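You operate a simulated robot arm through the tools that you are given. There is no shell and no other tool.

You are at the controls of a simulated robot arm. One attempt, no reset.

## Task
File the scale off wear shoe one, clamped in the vice.
Fine: use the hand file; open the vice after, and put file and shoe back. Set down upright: hand file. What is to be rubbed or washed off counts as gone when no trace of it is left.
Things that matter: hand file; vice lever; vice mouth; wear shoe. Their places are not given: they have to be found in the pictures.

The check looks at the end state, three seconds after you hand in, the way a careful person would. Anything else that was tipped, shoved, dropped, spilled or broken makes it a failure.

## Robot
A 7-joint arm with a two-finger parallel gripper, fixed in place. Base frame: the origin is on the floor under the middle of its stand, x ahead of it, y to its left, z up; the work surface is at about z = 0.95. Lengths are in m, angles in degrees, forces in N, time in s.
It reaches about 1.524 m from its shoulder. Its first joint turns from -149.0 to 149.0 degrees. Payload 3.5 kg.
The TCP is the grasp point between the finger pads, 0.023 m short of the fingertips. In the tool frame z runs along the fingers and y along their closing line. The gripper opens to 0.094 m. The fingers are 0.038 m wide and 0.01 m thick; the gripper's body (0.054 by 0.096 m) begins 0.039 m behind the TCP.
Orientation is told as [roll, pitch, yaw] about the base's x, y, z axes, in that order, counted from this pose: with the fingers straight down and closing along the base's y, the tool's x points along the base's -x, its y along +y and its z along -z.

## Interface
- The arm moves only by the tool nudge_tool. Its argument "plan" is a list of rows, each a list of 7 numbers: the shift along the tool's x, y, z in m, then the turn, a rotation vector about the tool's x, y, z in degrees, then the finger opening in m, from 0 to 0.094. In form: [[dx, dy, dz, wx, wy, wz, claw], ...]. A call has 1 to 20 rows; each row shifts and turns the commanded pose from where the row before left it, along the tool's axes as they then stand. Each row takes 0.2 s and may step no farther than 0.05 m and 8.6 degrees from the row before; otherwise, or with a gripper value out of range, the whole call is refused. Where a pose cannot be reached the arm comes as near as it can. A force on the tool above 70 N (or 10 N above the force at the start of the call, whichever is more), or a blocked arm, ends the call early, and 0.2 s more pass. The fingers move at their own pace (about 0.153 m/s each) and stop on an object; they squeeze with about 40 N. The grip force told is the motor's: it shows also when the fingers shut on nothing. Time passes only in rows, and 0.2 s behind the last, so rows that do not move let the fingers close. The reply holds the time, the measured pose of the TCP, the force on the tool along the base axes, the opening and the grip force, in the units named above and with some noise, with the torque about the TCP (base axes, N m) and any sound that the robot's microphone picked up.
- Cameras (640 x 400 px; columns grow to the right, rows downward): "scene" is fixed at [0.2233, -0.5152, 1.5896]; the picture's right is [-0.73, -0.68, 0.00], its down [-0.58, 0.62, -0.53] and it looks along [0.36, -0.39, -0.85] (base axes); focal length 217 px, centre (320, 200). "wrist" rides on the gripper at [0.086, 0.016, -0.075] in the tool frame; the picture's right is [-0.18, 0.98, 0.00], its down [-0.58, -0.11, -0.81] and it looks along [-0.79, -0.15, 0.59] (tool axes); focal length 243 px, centre (320, 200).
- capture(camera): a new picture of that camera. It takes no simulated time.
- point_at(camera, pixels): there is no depth. For up to 12 entries [column, row, z] of the newest picture of that camera ("zoom" is the newest enlarged one), the place [x, y] in the base frame at which the ray of that pixel passes the height z, good to about 0.002 m, but the place of the scene camera against the robot may be out by one fixed shift of up to 0.018 m in any direction. It takes no simulated time.
- close_up(camera, box): a new picture of the part [left, top, right, bottom] of that camera's present view, enlarged. It takes no simulated time.
- sign_off(): hands the job in; it is judged then, once.

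Leave the gripper open and the arm clear of the work at the hand-in unless told otherwise.

The tools are called after "Call:" as a command line: name --pt "numbers of a row" for each row, then --argument value for the rest, lists and objects as JSON in quotes. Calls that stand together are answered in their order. nudge_tool: Moves the arm, as the interface text tells. Its arguments: {"type":"object","properties":{"plan":{"type":"array","items":{"type":"array","items":{"type":"number"}}}},"required":["plan"]} The other tools are called the same way: capture (camera) takes a picture; point_at (camera, pixels) gives the place at which the rays of pixels pass given heights; close_up (camera, box) takes an enlarged picture of a part of a camera's view; sign_off () hands the job in.

At the start:

```text
time: 0.0
tcp_pos: [0.4993, -0.9767, 1.2626]
ee_rot: [0.0, 0.0, 0.0]
contact_force: [-0.2, -0.2, 0.3]
ft_torque: [0.01, -0.01, 0.02]
opening: 0.0941
finger_force: 0.1
```

scene: 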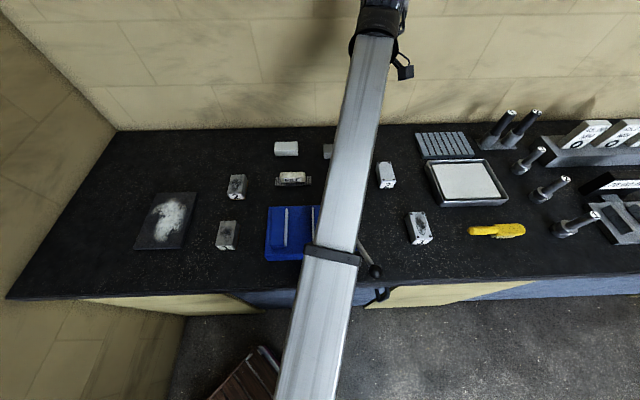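
wrist: 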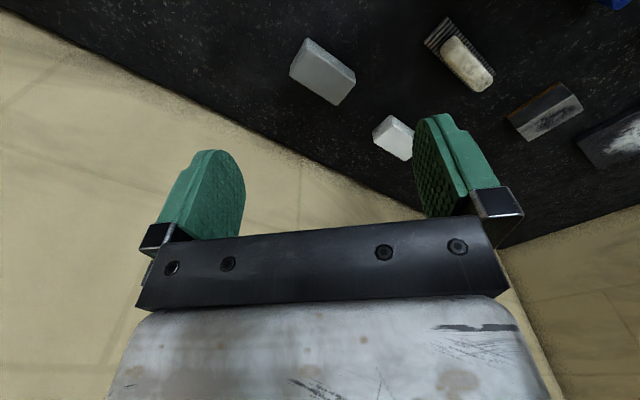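

The scene picture shows a dark bench with many objects; the arm covers the middle. I'll enlarge parts of the scene view to identify the hand file, the vice, its lever and the wear shoes.

Call:
close_up --camera "scene" --box '[200, 130, 440, 290]'

Call:
close_up --camera "scene" --box '[400, 100, 640, 260]'

Call:
close_up --camera "scene" --box '[100, 130, 340, 290]'

```text
2.50 times, centred on (320, 210) of scene
```

zoom: 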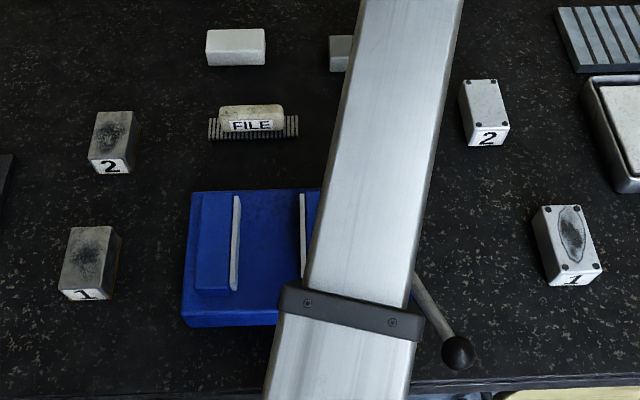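

```text
2.50 times, centred on (520, 180) of scene
```

zoom: 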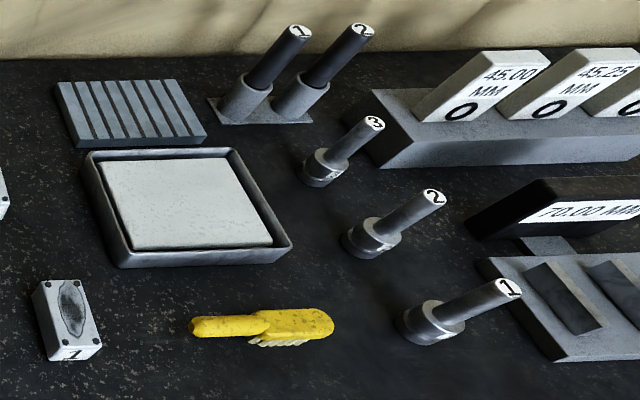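

```text
2.50 times, centred on (220, 210) of scene
```

zoom: 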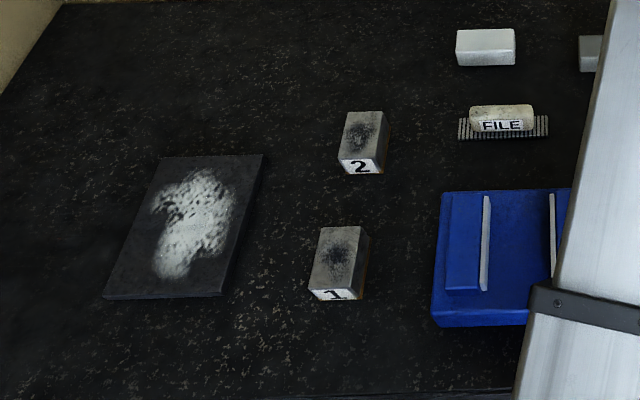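

Vice (blue, two bright jaws) at about (300,232), lever with ball at about (375,270), FILE at (292,178), blocks "1"/"2" at left (225,235)/(237,187) and other "1"/"2" at right (418,228)/(386,175). I'll get approximate base positions for these from the scene camera.

Call:
capture --camera "scene"

Call:
point_at --camera "scene" --pixels '[[292, 178, 0.97], [225, 235, 0.98], [237, 187, 0.98], [418, 228, 0.98], [386, 175, 0.98], [287, 225, 1.0], [375, 271, 1.0], [286, 148, 0.97], [265, 290, 0.95], [495, 230, 0.96], [165, 222, 0.95], [318, 300, 0.95]]'

Call:
close_up --camera "wrist" --box '[280, 0, 640, 225]'

```text
taken
```

scene: 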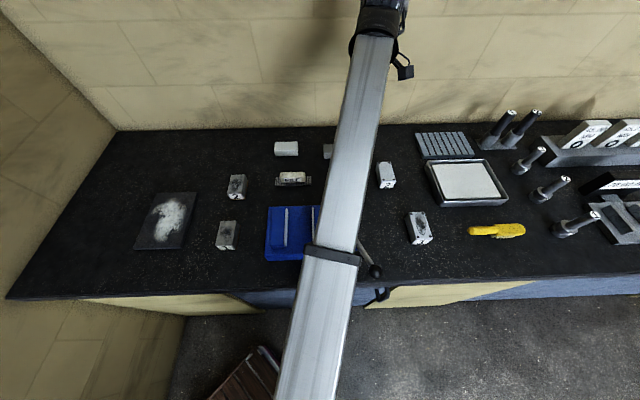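

```text
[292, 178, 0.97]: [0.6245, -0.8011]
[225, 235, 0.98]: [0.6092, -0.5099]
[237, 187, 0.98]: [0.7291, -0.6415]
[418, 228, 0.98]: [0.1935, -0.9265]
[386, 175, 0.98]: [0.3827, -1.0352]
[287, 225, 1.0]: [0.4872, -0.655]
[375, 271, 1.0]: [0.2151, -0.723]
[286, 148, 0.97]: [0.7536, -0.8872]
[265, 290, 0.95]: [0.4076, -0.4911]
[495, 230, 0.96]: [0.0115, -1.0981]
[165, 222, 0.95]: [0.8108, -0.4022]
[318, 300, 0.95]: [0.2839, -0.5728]
```

```text
1.78 times, centred on (460, 112) of wrist
```

zoom: 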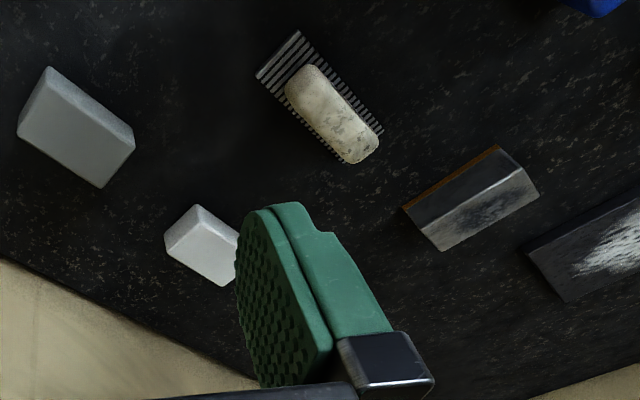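

The left "1"/"2" blocks have a brown layer and a dark smudge; the right "1"/"2" blocks have four screws and an oval patch. To tell them apart I'll draw the arm up and back toward the robot and yaw it so the wrist camera faces the bench from the front.

Call:
nudge_tool --pt "0.025 0.037 -0.01 0 0 0 0.094" --pt "0.025 0.037 -0.01 0 0 0 0.094" --pt "0.025 0.037 -0.01 0 0 0 0.094" --pt "0.025 0.037 -0.01 0 0 0 0.094" --pt "0.025 0.037 -0.01 0 0 0 0.094" --pt "0.025 0.037 -0.01 0 0 0 0.094" --pt "0.025 0.037 -0.01 0 0 0 0.094" --pt "0.025 0.037 -0.01 0 0 0 0.094" --pt "0.025 0.037 -0.01 0 0 0 0.094" --pt "0.025 0.037 -0.01 0 0 0 0.094" --pt "0.025 0.037 -0.01 0 0 0 0.094" --pt "0.025 0.037 -0.01 0 0 0 0.094" --pt "0 0 0 0 0 8.5 0.094" --pt "0 0 0 0 0 8.5 0.094" --pt "0 0 0 0 0 8.5 0.094" --pt "0 0 0 0 0 8.5 0.094"

```text
time: 3.3
tcp_pos: [0.2675, -0.6661, 1.1038]
ee_rot: [-0.8, -0.4, -26.8]
contact_force: [-16.8, -15.0, -3.6]
ft_torque: [1.14, -1.8, 2.09]
opening: 0.0942
finger_force: 0.1
out of reach, approached as far as the arm can: row 2, 3, 4, 5, 6, 7, 8, 9, 10, 11, 12, 13, 14
stopped in row 16: the force on the tool passed its limit at 132 N (the readings are from after the stop); the commanded pose is now the measured one
```

The move went wrong: the arm couldn't follow and came down to z=1.10 with contact. I'll look at both views before doing anything else.

Call:
capture --camera "scene"

Call:
capture --camera "wrist"

```text
taken
```

scene: 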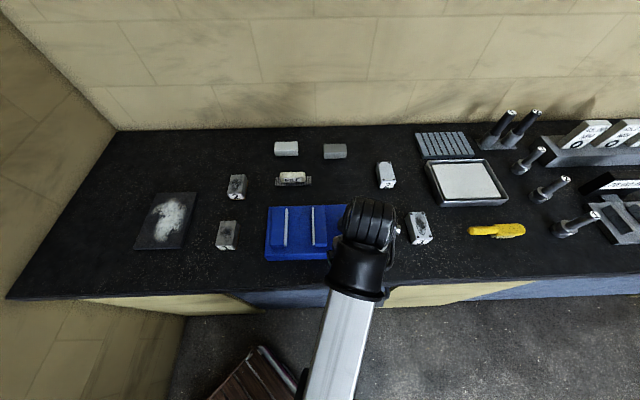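

```text
taken
```

wrist: 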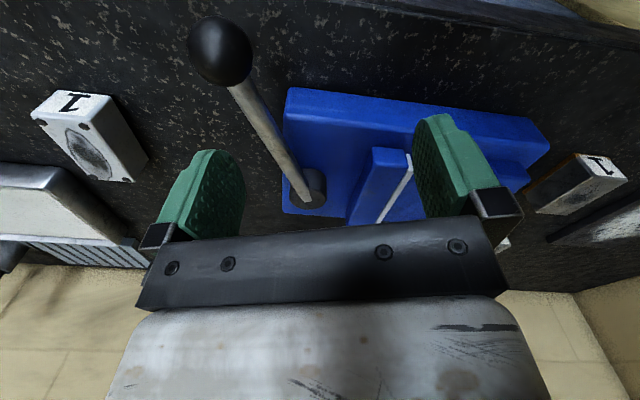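

The wrist view is upside down (up in the world is down in the picture). I'll enlarge around the gripper in both views to find what it touches.

Call:
close_up --camera "scene" --box '[260, 160, 460, 300]'

Call:
close_up --camera "wrist" --box '[20, 0, 560, 240]'

```text
2.86 times, centred on (360, 230) of scene
```

zoom: 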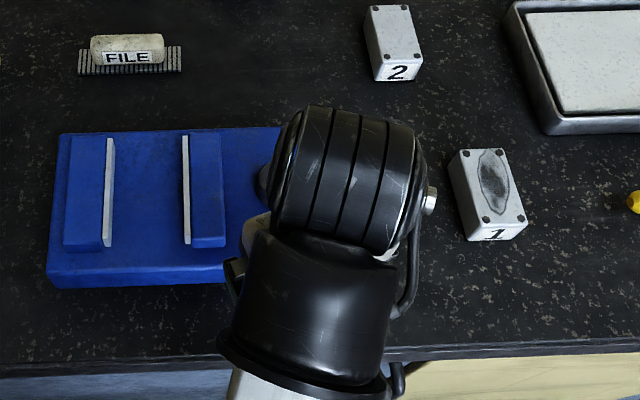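

```text
1.19 times, centred on (290, 120) of wrist
```

zoom: 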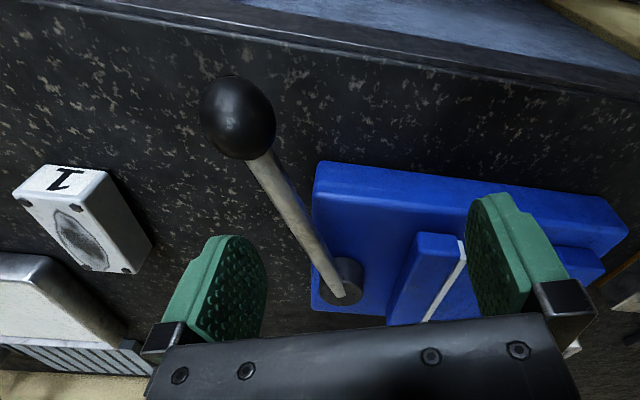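

Nothing visibly touches the fingers; the lever is a sloping rod with a ball end, clear of them. I'll send one row with no motion to read the force again.

Call:
nudge_tool --pt "0 0 0 0 0 0 0.094"

```text
time: 3.7
tcp_pos: [0.2674, -0.6656, 1.1053]
ee_rot: [-0.8, -0.4, -26.9]
contact_force: [-24.4, -19.0, -10.7]
ft_torque: [1.13, -3.03, 2.93]
opening: 0.0939
finger_force: 0.1
```

The force is steady, and with its torque it acts on the camera side of the wrist (about 0.1 m behind the TCP, high up), so likely the wrist is folded against the arm itself. Before moving off I'll locate the ball and the vice through the wrist camera: ball at (220,50), pivot (310,190), right "1" block (85,135), jaw (395,185).

Call:
capture --camera "wrist"

Call:
point_at --camera "wrist" --pixels '[[220, 50, 0.97], [220, 50, 1.0], [220, 50, 1.05], [220, 50, 1.1], [310, 190, 0.97], [310, 190, 1.0], [85, 135, 0.98], [395, 185, 1.0], [290, 90, 1.0], [285, 210, 0.95]]'

```text
taken
```

wrist: 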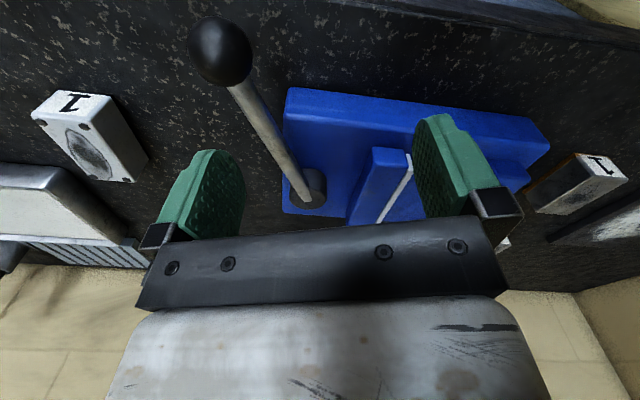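

```text
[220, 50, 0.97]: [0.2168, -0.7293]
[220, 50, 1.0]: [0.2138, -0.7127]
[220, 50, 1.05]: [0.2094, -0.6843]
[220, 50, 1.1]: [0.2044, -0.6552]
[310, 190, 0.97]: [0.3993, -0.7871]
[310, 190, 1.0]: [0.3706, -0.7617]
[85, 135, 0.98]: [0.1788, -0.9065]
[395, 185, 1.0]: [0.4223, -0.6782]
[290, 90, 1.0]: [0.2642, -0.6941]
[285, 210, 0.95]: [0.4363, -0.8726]
```

The ball is near (0.214,-0.715) at roughly z≈1.0. The contact arose during the yaw, so I'll turn back 8.5° in small steps, then check the force.

Call:
nudge_tool --pt "0 0 0 0 0 -4 0.094" --pt "0 0 0 0 0 -4.5 0.094" --pt "0 0 0 0 0 0 0.094"

```text
time: 4.5
tcp_pos: [0.2663, -0.6672, 1.1048]
ee_rot: [-0.7, -0.2, -18.6]
contact_force: [0.4, 0.9, 0.6]
ft_torque: [-0.02, 0.04, 0.01]
opening: 0.094
finger_force: 0.0
```

Force gone. Taking close-ups of both "1" blocks through the wrist camera from here.

Call:
capture --camera "wrist"

Call:
close_up --camera "scene" --box '[200, 160, 260, 260]'

Call:
close_up --camera "scene" --box '[370, 150, 450, 250]'

```text
taken
```

wrist: 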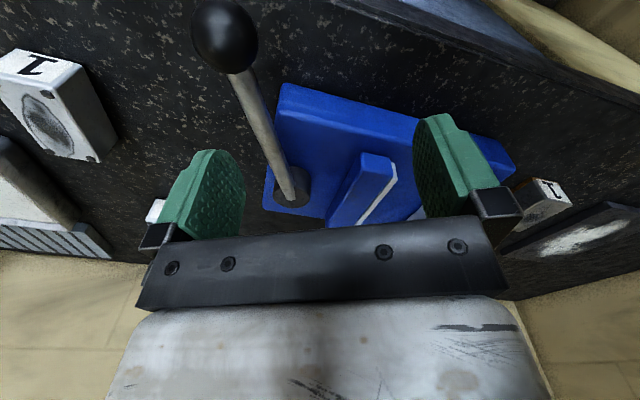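

```text
4.00 times, centred on (230, 210) of scene
```

zoom: 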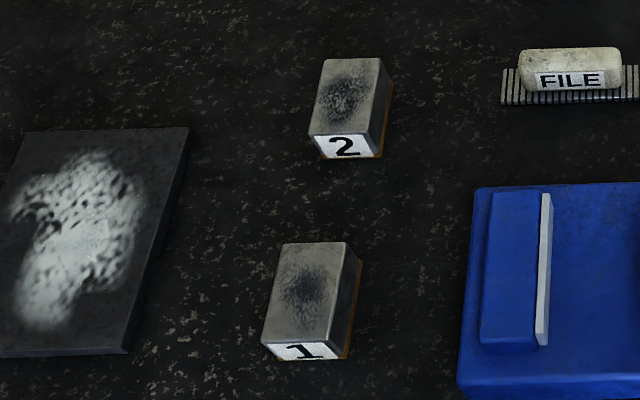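

```text
4.00 times, centred on (410, 200) of scene
```

zoom: 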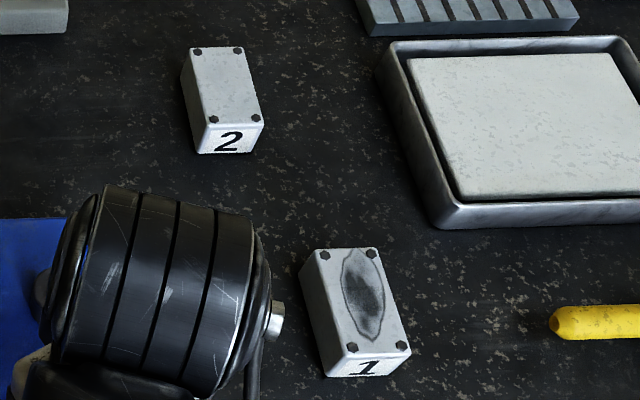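

Left "1"/"2" blocks: steel with grainy black crust on top and a brown sole – these fit "wear shoe with scale"; the right blocks are screwed covers with an oily oval. I'll measure shoe 1, the vice jaws and the file in enlarged scene views.

Call:
close_up --camera "scene" --box '[200, 160, 360, 260]'

Call:
point_at --camera "zoom" --pixels '[[84, 242, 1.0], [147, 242, 1.0], [138, 342, 1.0], [63, 345, 1.0], [84, 242, 0.98], [147, 242, 0.98], [138, 342, 0.98], [63, 345, 0.98], [75, 360, 0.95], [138, 358, 0.95]]'

```text
4.00 times, centred on (280, 210) of scene
```

zoom: 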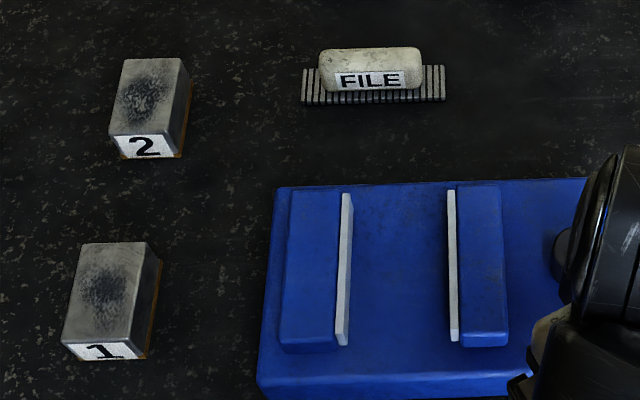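

```text
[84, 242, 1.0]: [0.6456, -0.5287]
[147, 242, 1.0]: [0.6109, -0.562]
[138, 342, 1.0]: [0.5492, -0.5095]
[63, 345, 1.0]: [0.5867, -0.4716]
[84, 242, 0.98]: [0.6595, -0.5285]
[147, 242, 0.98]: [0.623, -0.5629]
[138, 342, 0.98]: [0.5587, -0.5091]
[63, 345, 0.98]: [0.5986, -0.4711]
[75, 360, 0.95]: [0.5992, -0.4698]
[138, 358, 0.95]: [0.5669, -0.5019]
```

The shoe is about 0.05 x 0.08 x 0.03 m and lies parallel to the vice jaws; the jaw gap is about 0.075 m. The camera side of the wrist probably touched the forearm. I'll test small steps here: up 0.04 m, to learn what the arm can reach.

Call:
nudge_tool --pt "0 0 -0.02 0 0 0 0.094" --pt "0 0 -0.02 0 0 0 0.094"

```text
time: 5.1
tcp_pos: [0.2709, -0.6726, 1.1266]
ee_rot: [-1.5, -1.0, -18.5]
contact_force: [0.0, -0.3, -0.3]
ft_torque: [0.03, -0.02, 0.03]
opening: 0.0942
finger_force: 0.0
out of reach, approached as far as the arm can: row 1, 2
```

Going up is limited here; the reachable height grows with distance. I'll move outward toward above the vice/file, about (0.50,-0.75,1.16), clear of the lever.

Call:
nudge_tool --pt "-0.04 0 -0.002 0 0 0 0.094" --pt "-0.04 0 -0.002 0 0 0 0.094" --pt "-0.04 0 -0.002 0 0 0 0.094" --pt "-0.04 0 -0.002 0 0 0 0.094" --pt "-0.04 0 -0.002 0 0 0 0.094" --pt "-0.04 0 -0.002 0 0 0 0.094" --pt "0 0 0 0 0 0 0.094"

```text
time: 6.7
tcp_pos: [0.4988, -0.7491, 1.1423]
ee_rot: [-0.7, -0.2, -17.9]
contact_force: [-53.6, -31.1, 4.2]
ft_torque: [3.34, -5.03, 5.62]
opening: 0.0941
finger_force: 0.0
```

The contact is again on the camera side: it seems to hit the forearm whenever the yaw is within about 42° of the arm's direction. A yaw near +45° is well clear and suits both shoe (lengthwise grip) and file handle. Rotating back positive now: first 17°, checking force.

Call:
nudge_tool --pt "0 0 0 0 0 -8.5 0.094" --pt "0 0 0 0 0 -8.5 0.094"

```text
time: 7.3
tcp_pos: [0.4984, -0.7497, 1.1393]
ee_rot: [-0.8, -0.1, -1.5]
contact_force: [-0.2, 0.3, 0.0]
ft_torque: [0.01, 0.02, -0.02]
opening: 0.0941
finger_force: 0.1
```

Clear again. Continuing the yaw to about +45° in place, then looking with both cameras.

Call:
nudge_tool --pt "0 0 0 0 0 -7.75 0.094" --pt "0 0 0 0 0 -7.75 0.094" --pt "0 0 0 0 0 -7.75 0.094" --pt "0 0 0 0 0 -7.75 0.094" --pt "0 0 0 0 0 -7.75 0.094" --pt "0 0 0 0 0 -7.75 0.094" --pt "0 0 0 0 0 0 0.094"

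Call:
capture --camera "scene"

Call:
capture --camera "wrist"

```text
time: 8.9
tcp_pos: [0.5, -0.7504, 1.1387]
ee_rot: [-0.6, 0.6, 45.0]
contact_force: [-0.6, 0.4, 0.0]
ft_torque: [0.01, 0.01, -0.02]
opening: 0.0938
finger_force: 0.1
```

```text
taken
```

scene: 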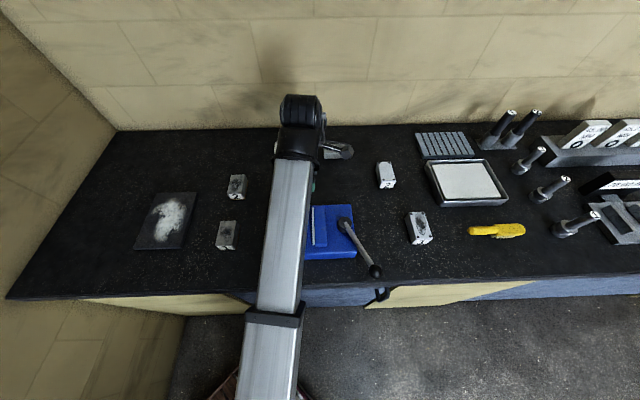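

```text
taken
```

wrist: 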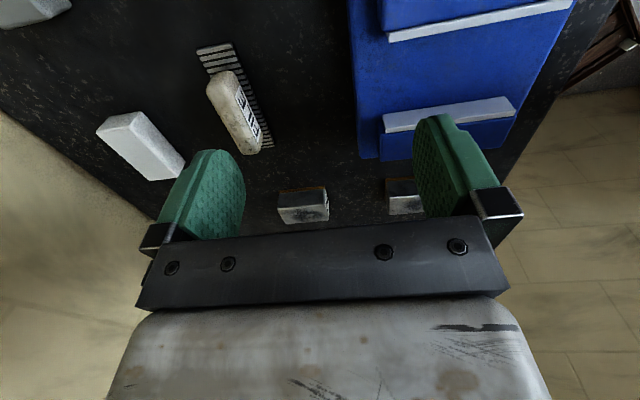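

The arm works fine at yaw +45°. Now the lever is visible in the scene view: hub (345,225), ball (375,270). Enlarging both views.

Call:
close_up --camera "scene" --box '[300, 190, 420, 290]'

Call:
close_up --camera "wrist" --box '[180, 0, 580, 250]'

```text
4.00 times, centred on (360, 240) of scene
```

zoom: 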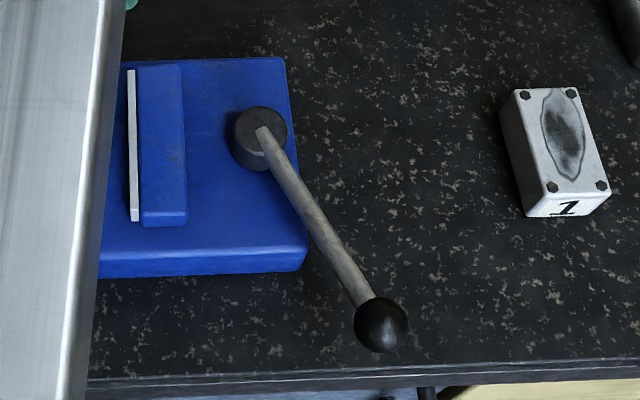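

```text
1.60 times, centred on (380, 125) of wrist
```

zoom: 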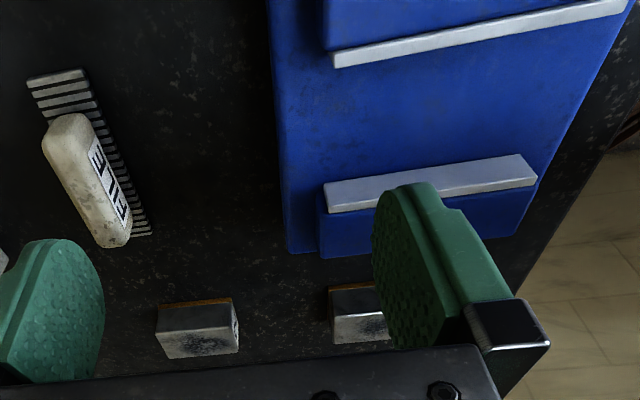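

The lever turns about a vertical hub on the vice, right of the right jaw. Next I go above shoe 1 at about (0.605,-0.518,1.11), yaw 45°, also trimming the small tilt, to look straight at it with the wrist camera.

Call:
nudge_tool --pt "-0.0397 0.015 0.0 -0.6 -0.6 0 0.094" --pt "-0.0397 0.015 0.005 0 0 0 0.094" --pt "-0.0397 0.015 0.005 0 0 0 0.094" --pt "-0.0397 0.015 0.005 0 0 0 0.094" --pt "-0.0397 0.015 0.005 0 0 0 0.094" --pt "-0.0397 0.015 0.005 0 0 0 0.094" --pt "0 0 0 0 0 0 0.094"

Call:
capture --camera "wrist"

Call:
capture --camera "scene"

```text
time: 10.5
tcp_pos: [0.6038, -0.5166, 1.1118]
ee_rot: [-0.1, 0.0, 45.0]
contact_force: [0.7, -0.6, 0.3]
ft_torque: [0.0, 0.0, -0.01]
opening: 0.0942
finger_force: 0.1
```

```text
taken
```

wrist: 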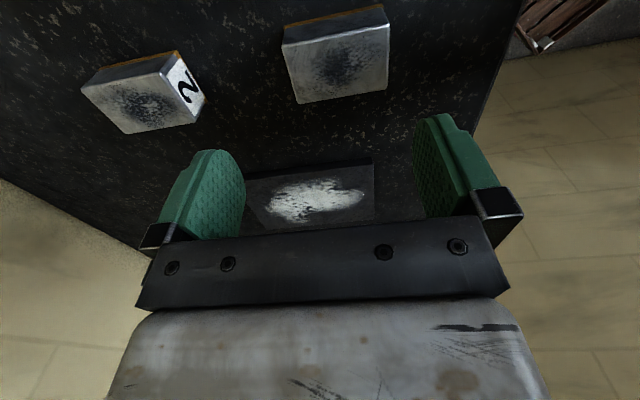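

```text
taken
```

scene: 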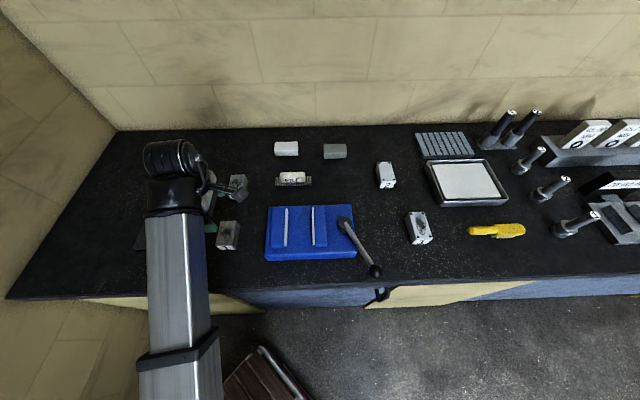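

The shoe lies at top centre of the wrist view, around (337,58), its scaled top facing up. Enlarging it to read its corners, and enlarging the vice in the now-clear scene view.

Call:
close_up --camera "scene" --box '[240, 170, 400, 290]'

Call:
close_up --camera "wrist" --box '[256, 0, 416, 110]'

```text
3.33 times, centred on (320, 230) of scene
```

zoom: 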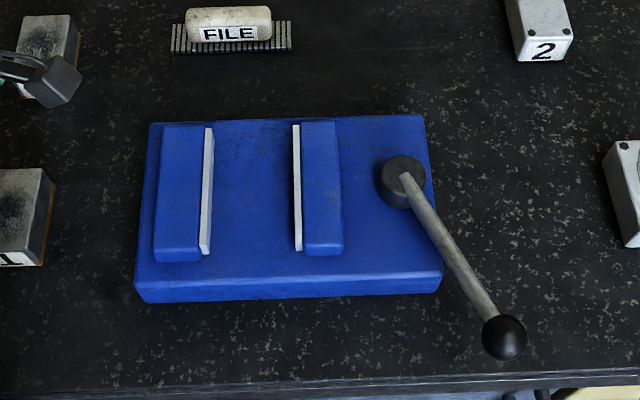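

```text
3.64 times, centred on (336, 55) of wrist
```

zoom: 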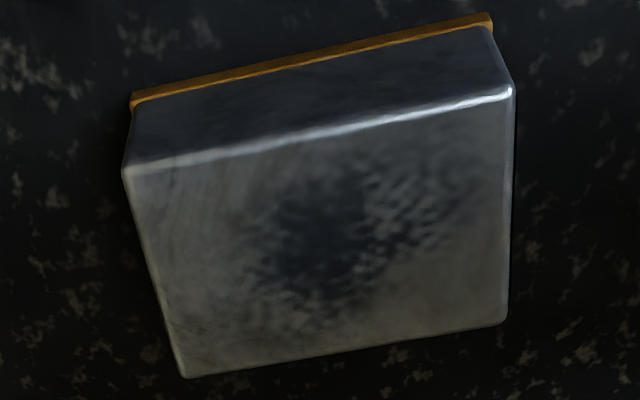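

Reading positions for the shoe's top corners at several heights and the bottom corners at bench level.

Call:
point_at --camera "zoom" --pixels '[[131, 108, 0.95], [491, 16, 0.95], [125, 170, 0.98], [512, 88, 0.98], [507, 322, 0.98], [186, 376, 0.98], [125, 170, 0.99], [512, 88, 0.99], [507, 322, 0.99], [186, 376, 0.99], [125, 170, 1.0], [512, 88, 1.0]]'

```text
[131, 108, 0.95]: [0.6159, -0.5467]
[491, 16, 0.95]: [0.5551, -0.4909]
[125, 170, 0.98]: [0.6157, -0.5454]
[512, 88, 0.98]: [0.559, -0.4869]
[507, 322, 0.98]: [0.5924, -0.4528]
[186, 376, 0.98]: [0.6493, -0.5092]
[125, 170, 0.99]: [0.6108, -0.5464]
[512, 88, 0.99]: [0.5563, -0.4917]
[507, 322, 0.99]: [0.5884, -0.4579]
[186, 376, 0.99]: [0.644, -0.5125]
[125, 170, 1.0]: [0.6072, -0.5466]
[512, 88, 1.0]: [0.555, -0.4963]
```

Shoe 1: centre (0.604,-0.499), 0.0815 x 0.049 m, top z≈0.98, length along -45°. Compared with the scene camera, the scene has a shift of about (-0.006,+0.019). Before gripping, I'll measure the vice: getting scene positions of base corners, jaws, hub and ball at some heights.

Call:
close_up --camera "scene" --box '[240, 170, 400, 290]'

Call:
point_at --camera "zoom" --pixels '[[143, 303, 0.95], [134, 283, 0.98], [134, 283, 0.99], [212, 127, 1.02], [209, 252, 1.02], [294, 126, 1.02], [297, 250, 1.02], [404, 170, 1.02], [504, 338, 1.02], [255, 190, 0.99], [438, 292, 0.95], [442, 272, 0.98]]'

```text
3.33 times, centred on (320, 230) of scene
```

zoom: 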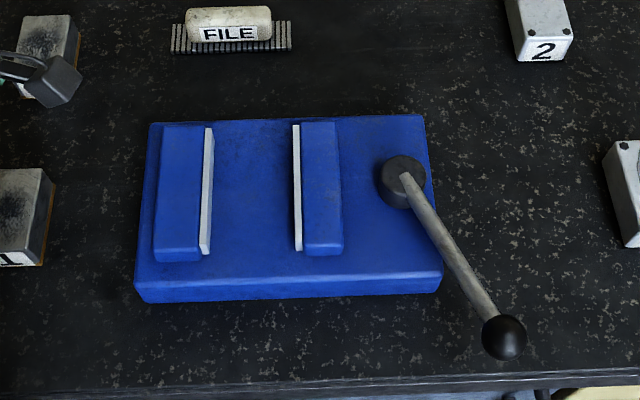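

```text
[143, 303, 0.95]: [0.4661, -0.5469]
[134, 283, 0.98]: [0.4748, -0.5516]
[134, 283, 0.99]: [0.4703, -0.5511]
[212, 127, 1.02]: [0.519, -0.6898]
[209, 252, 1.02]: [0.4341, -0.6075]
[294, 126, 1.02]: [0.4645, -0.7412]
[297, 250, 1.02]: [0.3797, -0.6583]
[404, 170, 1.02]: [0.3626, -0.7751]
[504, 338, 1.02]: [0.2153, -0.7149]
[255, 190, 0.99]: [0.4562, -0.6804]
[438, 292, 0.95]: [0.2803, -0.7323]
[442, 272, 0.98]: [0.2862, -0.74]
```

Vice base top looks to be near z≈0.99–1.0, mouth near (0.45,-0.66). I'll hover over the mouth at z≈1.12 for a wrist view.

Call:
nudge_tool --pt "0.042 0.0016 -0.002 0 0 0 0.094" --pt "0.042 0.0016 -0.002 0 0 0 0.094" --pt "0.042 0.0016 -0.002 0 0 0 0.094" --pt "0.042 0.0016 -0.002 0 0 0 0.094" --pt "0.042 0.0016 -0.002 0 0 0 0.094" --pt "0 0 0 0 0 0 0.094"

Call:
capture --camera "wrist"

Call:
close_up --camera "wrist" --box '[160, 0, 480, 200]'

```text
time: 11.9
tcp_pos: [0.4478, -0.6613, 1.1238]
ee_rot: [0.0, 0.0, 44.9]
contact_force: [0.1, -0.1, 0.7]
ft_torque: [0.01, 0.01, -0.01]
opening: 0.0939
finger_force: 0.1
```

```text
taken
```

wrist: 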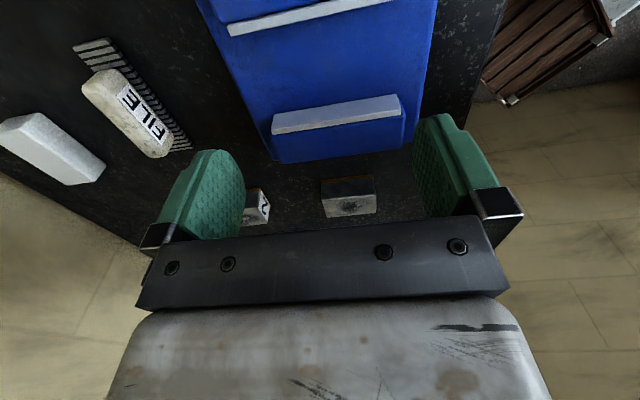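

```text
2.00 times, centred on (320, 100) of wrist
```

zoom: 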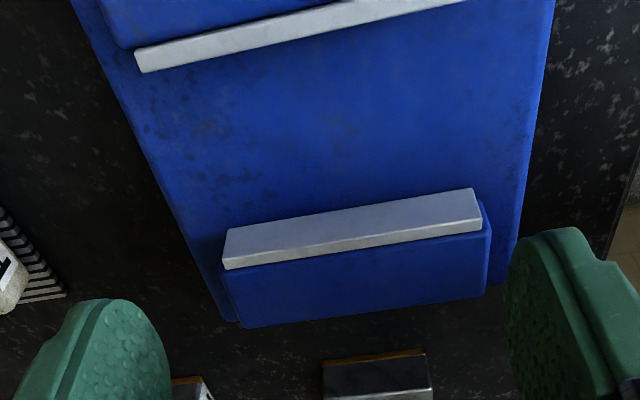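

The left jaw's inner face is seen with its foot edge at zoom (228,230)–(472,188), top edge at (224,257)–(481,221). Reading these at several heights.

Call:
point_at --camera "zoom" --pixels '[[228, 230, 0.98], [472, 188, 0.98], [228, 230, 0.99], [472, 188, 0.99], [228, 230, 1.0], [472, 188, 1.0], [224, 257, 1.0], [481, 221, 1.0], [224, 257, 1.02], [481, 221, 1.02], [224, 257, 1.03], [481, 221, 1.03]]'

Call:
point_at --camera "zoom" --pixels '[[140, 72, 1.0], [140, 72, 1.02], [134, 45, 1.02], [466, 0, 1.02], [135, 50, 1.0], [240, 326, 0.95], [240, 326, 1.0], [487, 295, 1.0], [240, 326, 1.02], [487, 295, 1.02], [500, 282, 0.99], [225, 320, 0.99]]'

```text
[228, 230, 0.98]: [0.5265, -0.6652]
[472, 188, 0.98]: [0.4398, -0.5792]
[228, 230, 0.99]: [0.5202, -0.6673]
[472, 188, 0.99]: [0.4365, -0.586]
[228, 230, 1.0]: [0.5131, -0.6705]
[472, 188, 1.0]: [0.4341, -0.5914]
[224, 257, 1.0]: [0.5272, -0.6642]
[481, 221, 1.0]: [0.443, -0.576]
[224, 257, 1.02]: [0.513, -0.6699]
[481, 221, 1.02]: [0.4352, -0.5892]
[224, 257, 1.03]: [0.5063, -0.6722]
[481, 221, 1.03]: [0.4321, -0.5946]
```

```text
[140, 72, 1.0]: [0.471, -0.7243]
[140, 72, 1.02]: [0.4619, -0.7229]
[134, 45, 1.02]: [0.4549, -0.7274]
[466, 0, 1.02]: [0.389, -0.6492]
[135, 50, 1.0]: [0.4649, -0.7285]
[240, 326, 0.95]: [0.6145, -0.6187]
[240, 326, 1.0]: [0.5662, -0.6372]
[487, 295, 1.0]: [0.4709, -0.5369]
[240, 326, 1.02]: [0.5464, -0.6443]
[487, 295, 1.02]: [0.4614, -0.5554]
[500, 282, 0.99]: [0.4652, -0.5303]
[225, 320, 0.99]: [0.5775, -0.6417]
```

Findings: jaws rise about 0.02 m over a floor at z≈1.0 (top ≈1.02), gap ≈0.0745 m, mouth centre ≈(0.447,-0.656), parallel to the shoe. The 0.03 m shoe will stick out 0.01 m above the jaws – good for filing. Now back above shoe 1 at (0.604,-0.499) and down to z≈1.04.

Call:
nudge_tool --pt "-0.0451 0.0009 0 0 0 0 0.094" --pt "-0.0451 0.0009 0 0 0 0 0.094" --pt "-0.0451 0.0009 0 0 0 0 0.094" --pt "-0.0451 0.0009 0 0 0 0 0.094" --pt "-0.0451 0.0009 0 0 0 0 0.094" --pt "0 0 0.03 0 0 0 0.094" --pt "0 0 0.03 0 0 0 0.094" --pt "0 0 0.02 0 0 0 0.094" --pt "0 0 0 0 0 0 0.094"

Call:
capture --camera "wrist"

Call:
close_up --camera "wrist" --box '[160, 20, 480, 220]'

```text
time: 13.9
tcp_pos: [0.6059, -0.4981, 1.0436]
ee_rot: [0.0, 0.0, 45.0]
contact_force: [0.7, 0.5, -0.1]
ft_torque: [-0.01, 0.0, 0.04]
opening: 0.0941
finger_force: 0.0
```

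```text
taken
```

wrist: 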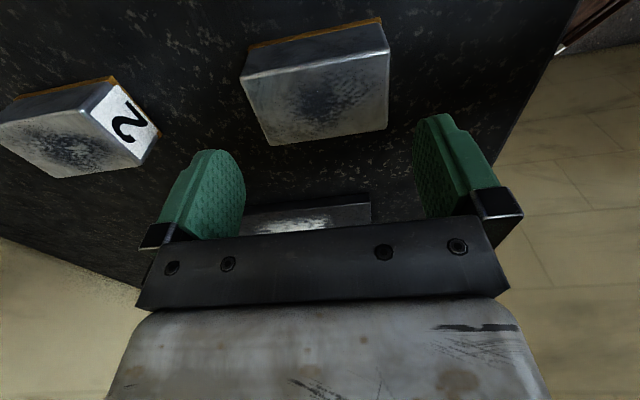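

```text
2.00 times, centred on (320, 120) of wrist
```

zoom: 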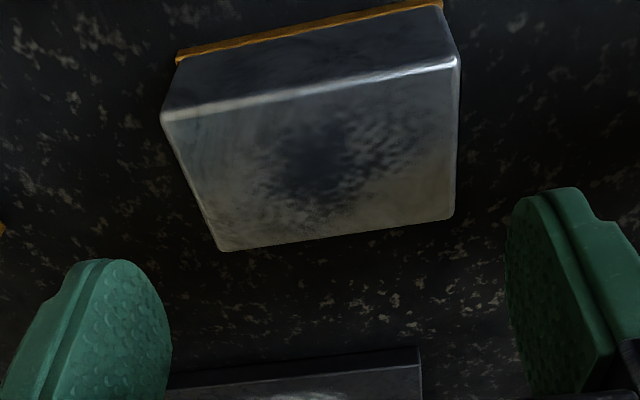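

Now re-measuring the shoe's corners from this closer view.

Call:
point_at --camera "zoom" --pixels '[[163, 116, 0.98], [458, 60, 0.98], [454, 214, 0.98], [218, 250, 0.98], [176, 60, 0.95], [441, 4, 0.95], [163, 116, 0.982], [458, 60, 0.982], [310, 160, 0.98], [320, 160, 0.98]]'

```text
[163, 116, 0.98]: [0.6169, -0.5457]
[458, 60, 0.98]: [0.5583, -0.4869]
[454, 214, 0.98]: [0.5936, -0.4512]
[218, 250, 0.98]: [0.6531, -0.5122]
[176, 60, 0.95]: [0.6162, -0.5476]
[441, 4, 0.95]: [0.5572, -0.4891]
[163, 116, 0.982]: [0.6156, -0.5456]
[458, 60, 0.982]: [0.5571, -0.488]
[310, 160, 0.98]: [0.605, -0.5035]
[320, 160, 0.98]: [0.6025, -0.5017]
```

Shoe centre (0.6055,-0.499), TCP is centred within a millimetre. Descending to z≈0.980 (fingertips 7 mm above the bench), then closing on the shoe's ends.

Call:
nudge_tool --pt "0 0 0.025 0 0 0 0.094" --pt "0 0 0.02 0 0 0 0.094" --pt "0 0 0.0186 0 0 0 0.094" --pt "0 0 0 0 0 0 0.094"

Call:
capture --camera "wrist"

```text
time: 14.9
tcp_pos: [0.6061, -0.4995, 0.9797]
ee_rot: [0.0, 0.0, 44.9]
contact_force: [0.4, -0.5, -0.3]
ft_torque: [-0.03, -0.02, -0.02]
opening: 0.094
finger_force: 0.1
```

```text
taken
```

wrist: 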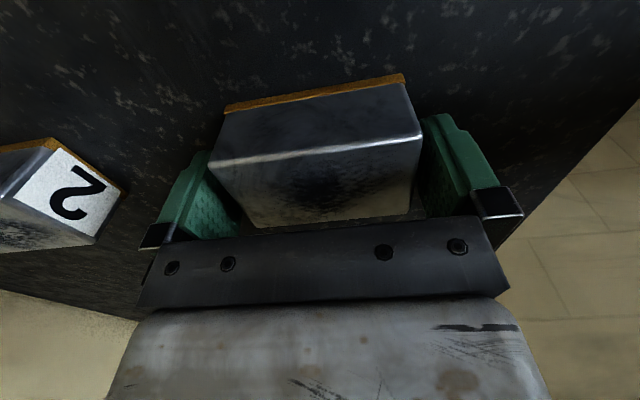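

The fingers straddle the shoe's two ends without contact. Closing the gripper.

Call:
nudge_tool --pt "0 0 0 0 0 0 0.07" --pt "0 0 0 0 0 0 0.07" --pt "0 0 0 0 0 0 0.07"

Call:
capture --camera "wrist"

```text
time: 15.7
tcp_pos: [0.6051, -0.4987, 0.9795]
ee_rot: [0.0, 0.0, 44.8]
contact_force: [-2.0, 1.0, 0.4]
ft_torque: [0.26, 0.18, 0.01]
opening: 0.0799
finger_force: 40.6
```

```text
taken
```

wrist: 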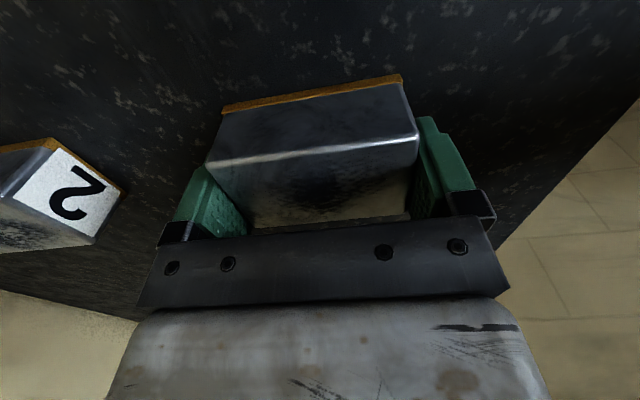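

Held at 0.0799 m opening, 40 N. Lifting to z≈1.10 and carrying to above the vice mouth (0.447,-0.656).

Call:
nudge_tool --pt "0 0 -0.03 0 0 0 0.07" --pt "0 0 -0.045 0 0 0 0.07" --pt "0 0 -0.045 0 0 0 0.07" --pt "0.0445 0.0002 0 0 0 0 0.07" --pt "0.0445 0.0002 0 0 0 0 0.07" --pt "0.0445 0.0002 0 0 0 0 0.07" --pt "0.0445 0.0001 0 0 0 0 0.07" --pt "0.0445 0.0001 0 0 0 0 0.07" --pt "0 0 0 0 0 0 0.07"

Call:
capture --camera "wrist"

Call:
capture --camera "scene"

```text
time: 17.7
tcp_pos: [0.449, -0.6562, 1.1001]
ee_rot: [0.0, -0.1, 44.9]
contact_force: [-0.1, 0.6, -12.8]
ft_torque: [0.02, -0.04, -0.03]
opening: 0.0796
finger_force: 40.4
```

```text
taken
```

wrist: 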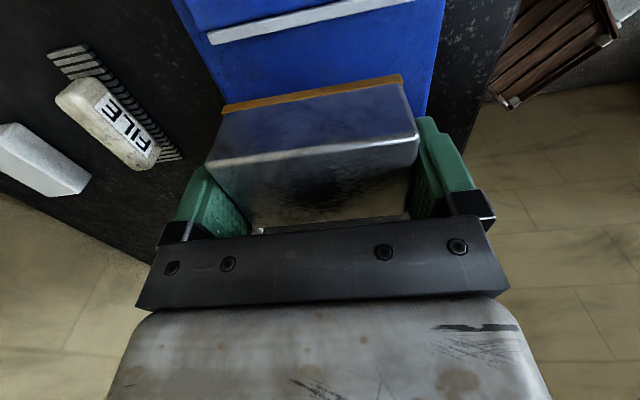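

```text
taken
```

scene: 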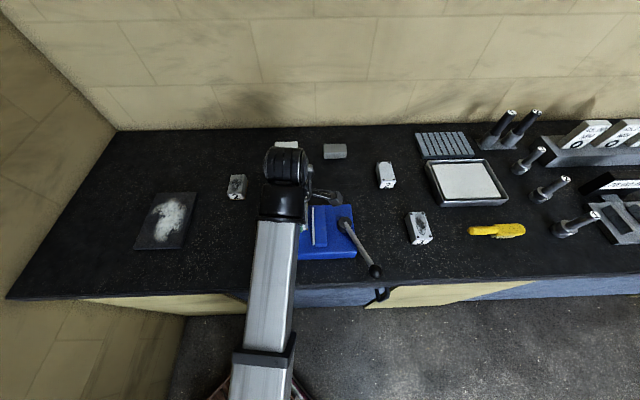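

Shoe is over the vice; weight 12.8 N. I'll check the right jaw's inner edge in this view: (214,43) and (400,3), before lowering.

Call:
point_at --camera "wrist" --pixels '[[214, 44, 1.02], [405, 3, 1.02], [222, 110, 1.07], [403, 80, 1.07]]'

Call:
close_up --camera "wrist" --box '[160, 0, 480, 200]'

```text
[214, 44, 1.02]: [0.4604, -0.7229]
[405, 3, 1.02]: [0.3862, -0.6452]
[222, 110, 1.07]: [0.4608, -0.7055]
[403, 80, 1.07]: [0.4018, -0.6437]
```

```text
2.00 times, centred on (320, 100) of wrist
```

zoom: 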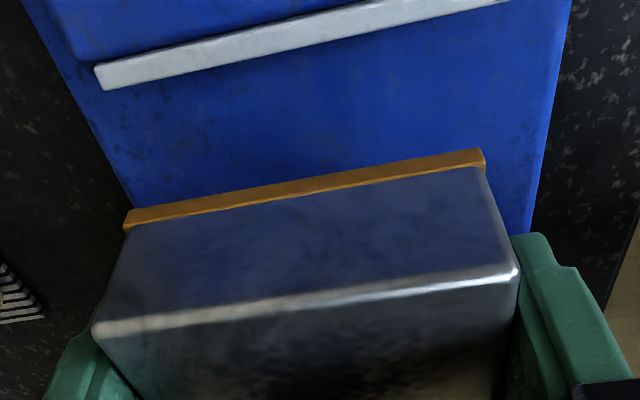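

Clearances are about 0.012 m on both sides. Lowering to z≈1.036 (shoe bottom ~6 mm above floor), with the small correction.

Call:
nudge_tool --pt "0.0007 0.0016 0.03 0 0 0 0.07" --pt "0 0 0.022 0 0 0 0.07" --pt "0 0 0.012 0 0 0 0.07" --pt "0 0 0 0 0 0 0.07"

Call:
capture --camera "wrist"

```text
time: 18.7
tcp_pos: [0.4475, -0.6545, 1.0368]
ee_rot: [0.0, 0.1, 44.9]
contact_force: [0.6, 0.3, -12.5]
ft_torque: [0.05, -0.05, 0.0]
opening: 0.0797
finger_force: 39.6
```

```text
taken
```

wrist: 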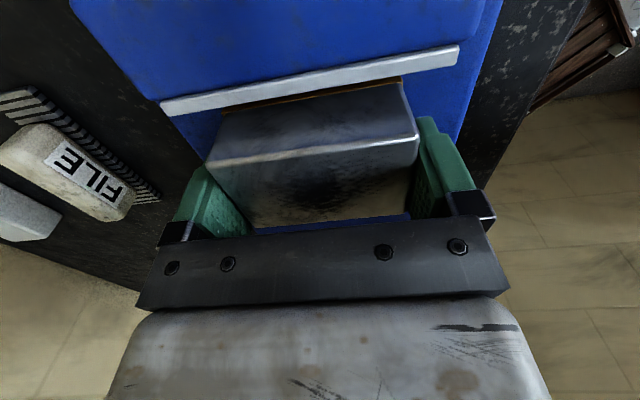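

The shoe is between the jaws, still hanging (-12.5 N). Lowering in 2.5 mm steps to feel the floor.

Call:
nudge_tool --pt "0 0 0.003 0 0 0 0.07" --pt "0 0 0.0025 0 0 0 0.07" --pt "0 0 0.001 0 0 0 0.07" --pt "0 0 0 0 0 0 0.07"

```text
time: 19.7
tcp_pos: [0.4468, -0.6549, 1.03]
ee_rot: [-0.1, 0.1, 44.9]
contact_force: [0.4, 0.3, -11.9]
ft_torque: [0.06, -0.06, 0.02]
opening: 0.0799
finger_force: 40.1
```

Call:
nudge_tool --pt "0 0 0.0015 0 0 0 0.07" --pt "0 0 0 0 0 0 0.07"

```text
time: 20.3
tcp_pos: [0.4476, -0.6553, 1.0276]
ee_rot: [-0.1, 0.1, 45.0]
contact_force: [0.2, -3.9, 16.1]
ft_torque: [0.61, 0.29, 0.1]
opening: 0.0799
finger_force: 40.0
```

The shoe rests on the vice floor (+16 N). Releasing and rising straight up.

Call:
nudge_tool --pt "0 0 -0.001 0 0 0 0.094" --pt "0 0 0 0 0 0 0.094" --pt "0 0 0 0 0 0 0.094" --pt "0 0 -0.02 0 0 0 0.094" --pt "0 0 -0.04 0 0 0 0.094" --pt "0 0 -0.035 0 0 0 0.094" --pt "0 0 0 0 0 0 0.094"

Call:
capture --camera "wrist"

Call:
close_up --camera "wrist" --box '[160, 0, 480, 200]'

```text
time: 21.9
tcp_pos: [0.4449, -0.6515, 1.125]
ee_rot: [0.1, 0.1, 44.9]
contact_force: [0.2, -0.1, 0.1]
ft_torque: [0.03, 0.04, 0.02]
opening: 0.0941
finger_force: 0.1
```

```text
taken
```

wrist: 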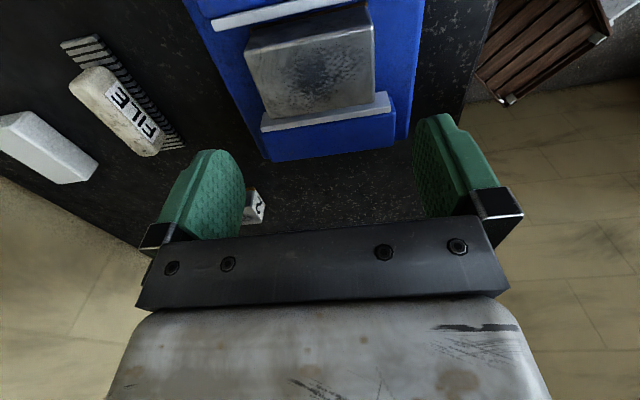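

```text
2.00 times, centred on (320, 100) of wrist
```

zoom: 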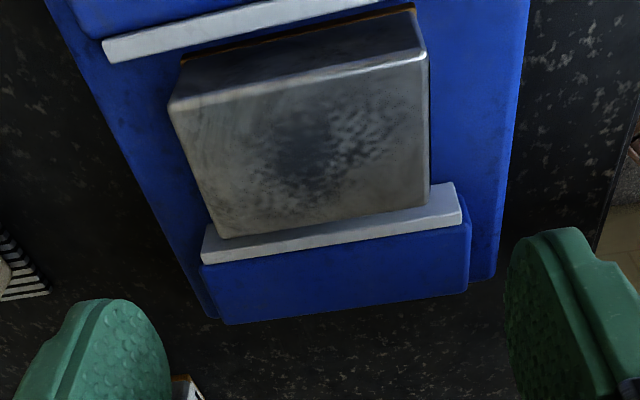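

The shoe sits squarely in the mouth. Now the lever: I move to above the ball, about (0.20,-0.71,1.115), to measure the lever with the wrist camera.

Call:
nudge_tool --pt "0.0358 0.022 0.0015 0 0 0 0.094" --pt "0.0358 0.022 0.0015 0 0 0 0.094" --pt "0.0358 0.022 0.0015 0 0 0 0.094" --pt "0.0358 0.022 0.0015 0 0 0 0.094" --pt "0.0358 0.022 0.0015 0 0 0 0.094" --pt "0.0358 0.022 0.0015 0 0 0 0.094" --pt "0 0 0 0 0 0 0.094"

Call:
capture --camera "wrist"

Call:
capture --camera "scene"

```text
time: 23.5
tcp_pos: [0.203, -0.7139, 1.1121]
ee_rot: [-0.5, 0.2, 44.9]
contact_force: [-0.2, 0.0, 0.2]
ft_torque: [0.02, 0.0, -0.01]
opening: 0.0941
finger_force: 0.1
```

```text
taken
```

wrist: 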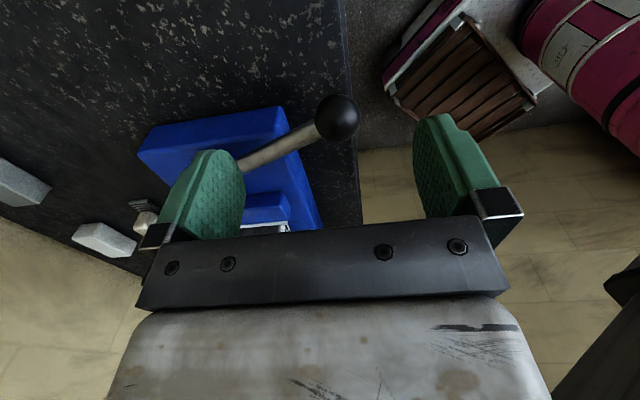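

```text
taken
```

scene: 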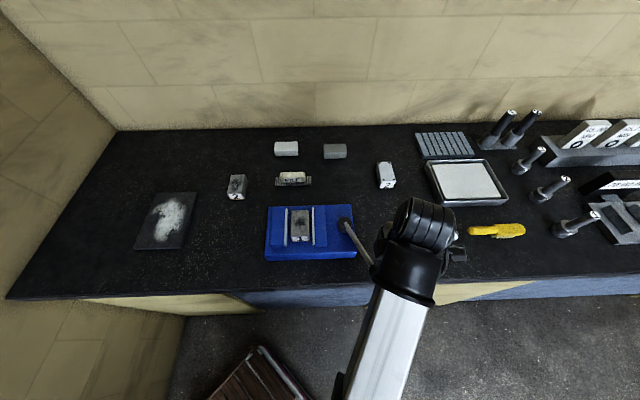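

The ball is at (337,117) and the rod runs left to the hub behind the finger. Getting its ray at several heights to triangulate with the first wrist view.

Call:
point_at --camera "wrist" --pixels '[[337, 117, 1.0], [337, 117, 1.02], [337, 117, 1.03], [337, 117, 1.04], [337, 117, 1.05], [337, 117, 1.06], [245, 162, 1.03], [245, 162, 1.02]]'

Call:
close_up --camera "wrist" --box '[120, 60, 440, 260]'

```text
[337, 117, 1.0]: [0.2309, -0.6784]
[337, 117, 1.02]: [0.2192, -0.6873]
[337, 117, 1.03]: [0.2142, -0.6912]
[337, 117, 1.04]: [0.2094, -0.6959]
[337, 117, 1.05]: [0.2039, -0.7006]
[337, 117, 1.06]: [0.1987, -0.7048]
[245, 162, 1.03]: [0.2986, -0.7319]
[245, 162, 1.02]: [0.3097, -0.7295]
```

```text
2.00 times, centred on (280, 160) of wrist
```

zoom: 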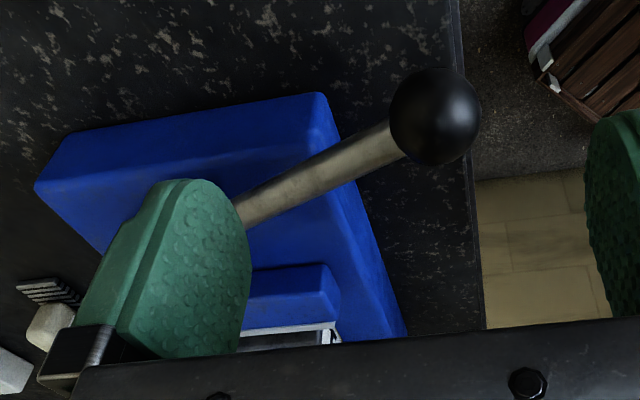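

Triangulated: ball centre ≈(0.211,-0.693,1.035), radius ≈0.017; hub ≈(0.357,-0.754). Lever points at 157° base angle. I'll test its turning direction gently with a closed fist beside the rod. First close the fingers and move to the front-left side of the rod at height, (0.261,-0.671).

Call:
nudge_tool --pt "-0.0358 -0.0055 0 0 0 0 0.0" --pt "-0.0358 -0.0055 0 0 0 0 0.0" --pt "0 0 0 0 0 0 0.0" --pt "0 0 0 0 0 0 0.0"

Call:
capture --camera "wrist"

```text
time: 24.5
tcp_pos: [0.2616, -0.6736, 1.1077]
ee_rot: [-0.6, 0.2, 44.9]
contact_force: [-0.5, -0.5, -0.9]
ft_torque: [0.0, 0.0, 0.02]
opening: 0.0002
finger_force: 40.2
out of reach, approached as far as the arm can: row 1
```

```text
taken
```

wrist: 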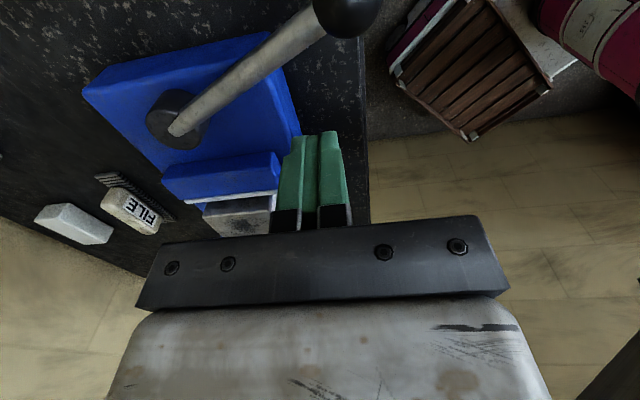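

The closed fingers are beside the lever, which is fully visible: hub (178,120), ball (345,8). Measuring hub and rod points.

Call:
point_at --camera "wrist" --pixels '[[178, 120, 1.02], [178, 120, 1.03], [345, 8, 1.035], [178, 128, 1.03], [250, 75, 1.03], [300, 35, 1.03], [240, 65, 1.03], [258, 85, 1.03]]'

```text
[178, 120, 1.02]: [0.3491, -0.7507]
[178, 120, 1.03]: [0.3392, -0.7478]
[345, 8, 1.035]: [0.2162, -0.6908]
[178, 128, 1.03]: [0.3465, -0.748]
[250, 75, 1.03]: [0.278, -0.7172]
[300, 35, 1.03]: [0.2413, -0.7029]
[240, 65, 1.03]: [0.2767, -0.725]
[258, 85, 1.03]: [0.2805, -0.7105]
```

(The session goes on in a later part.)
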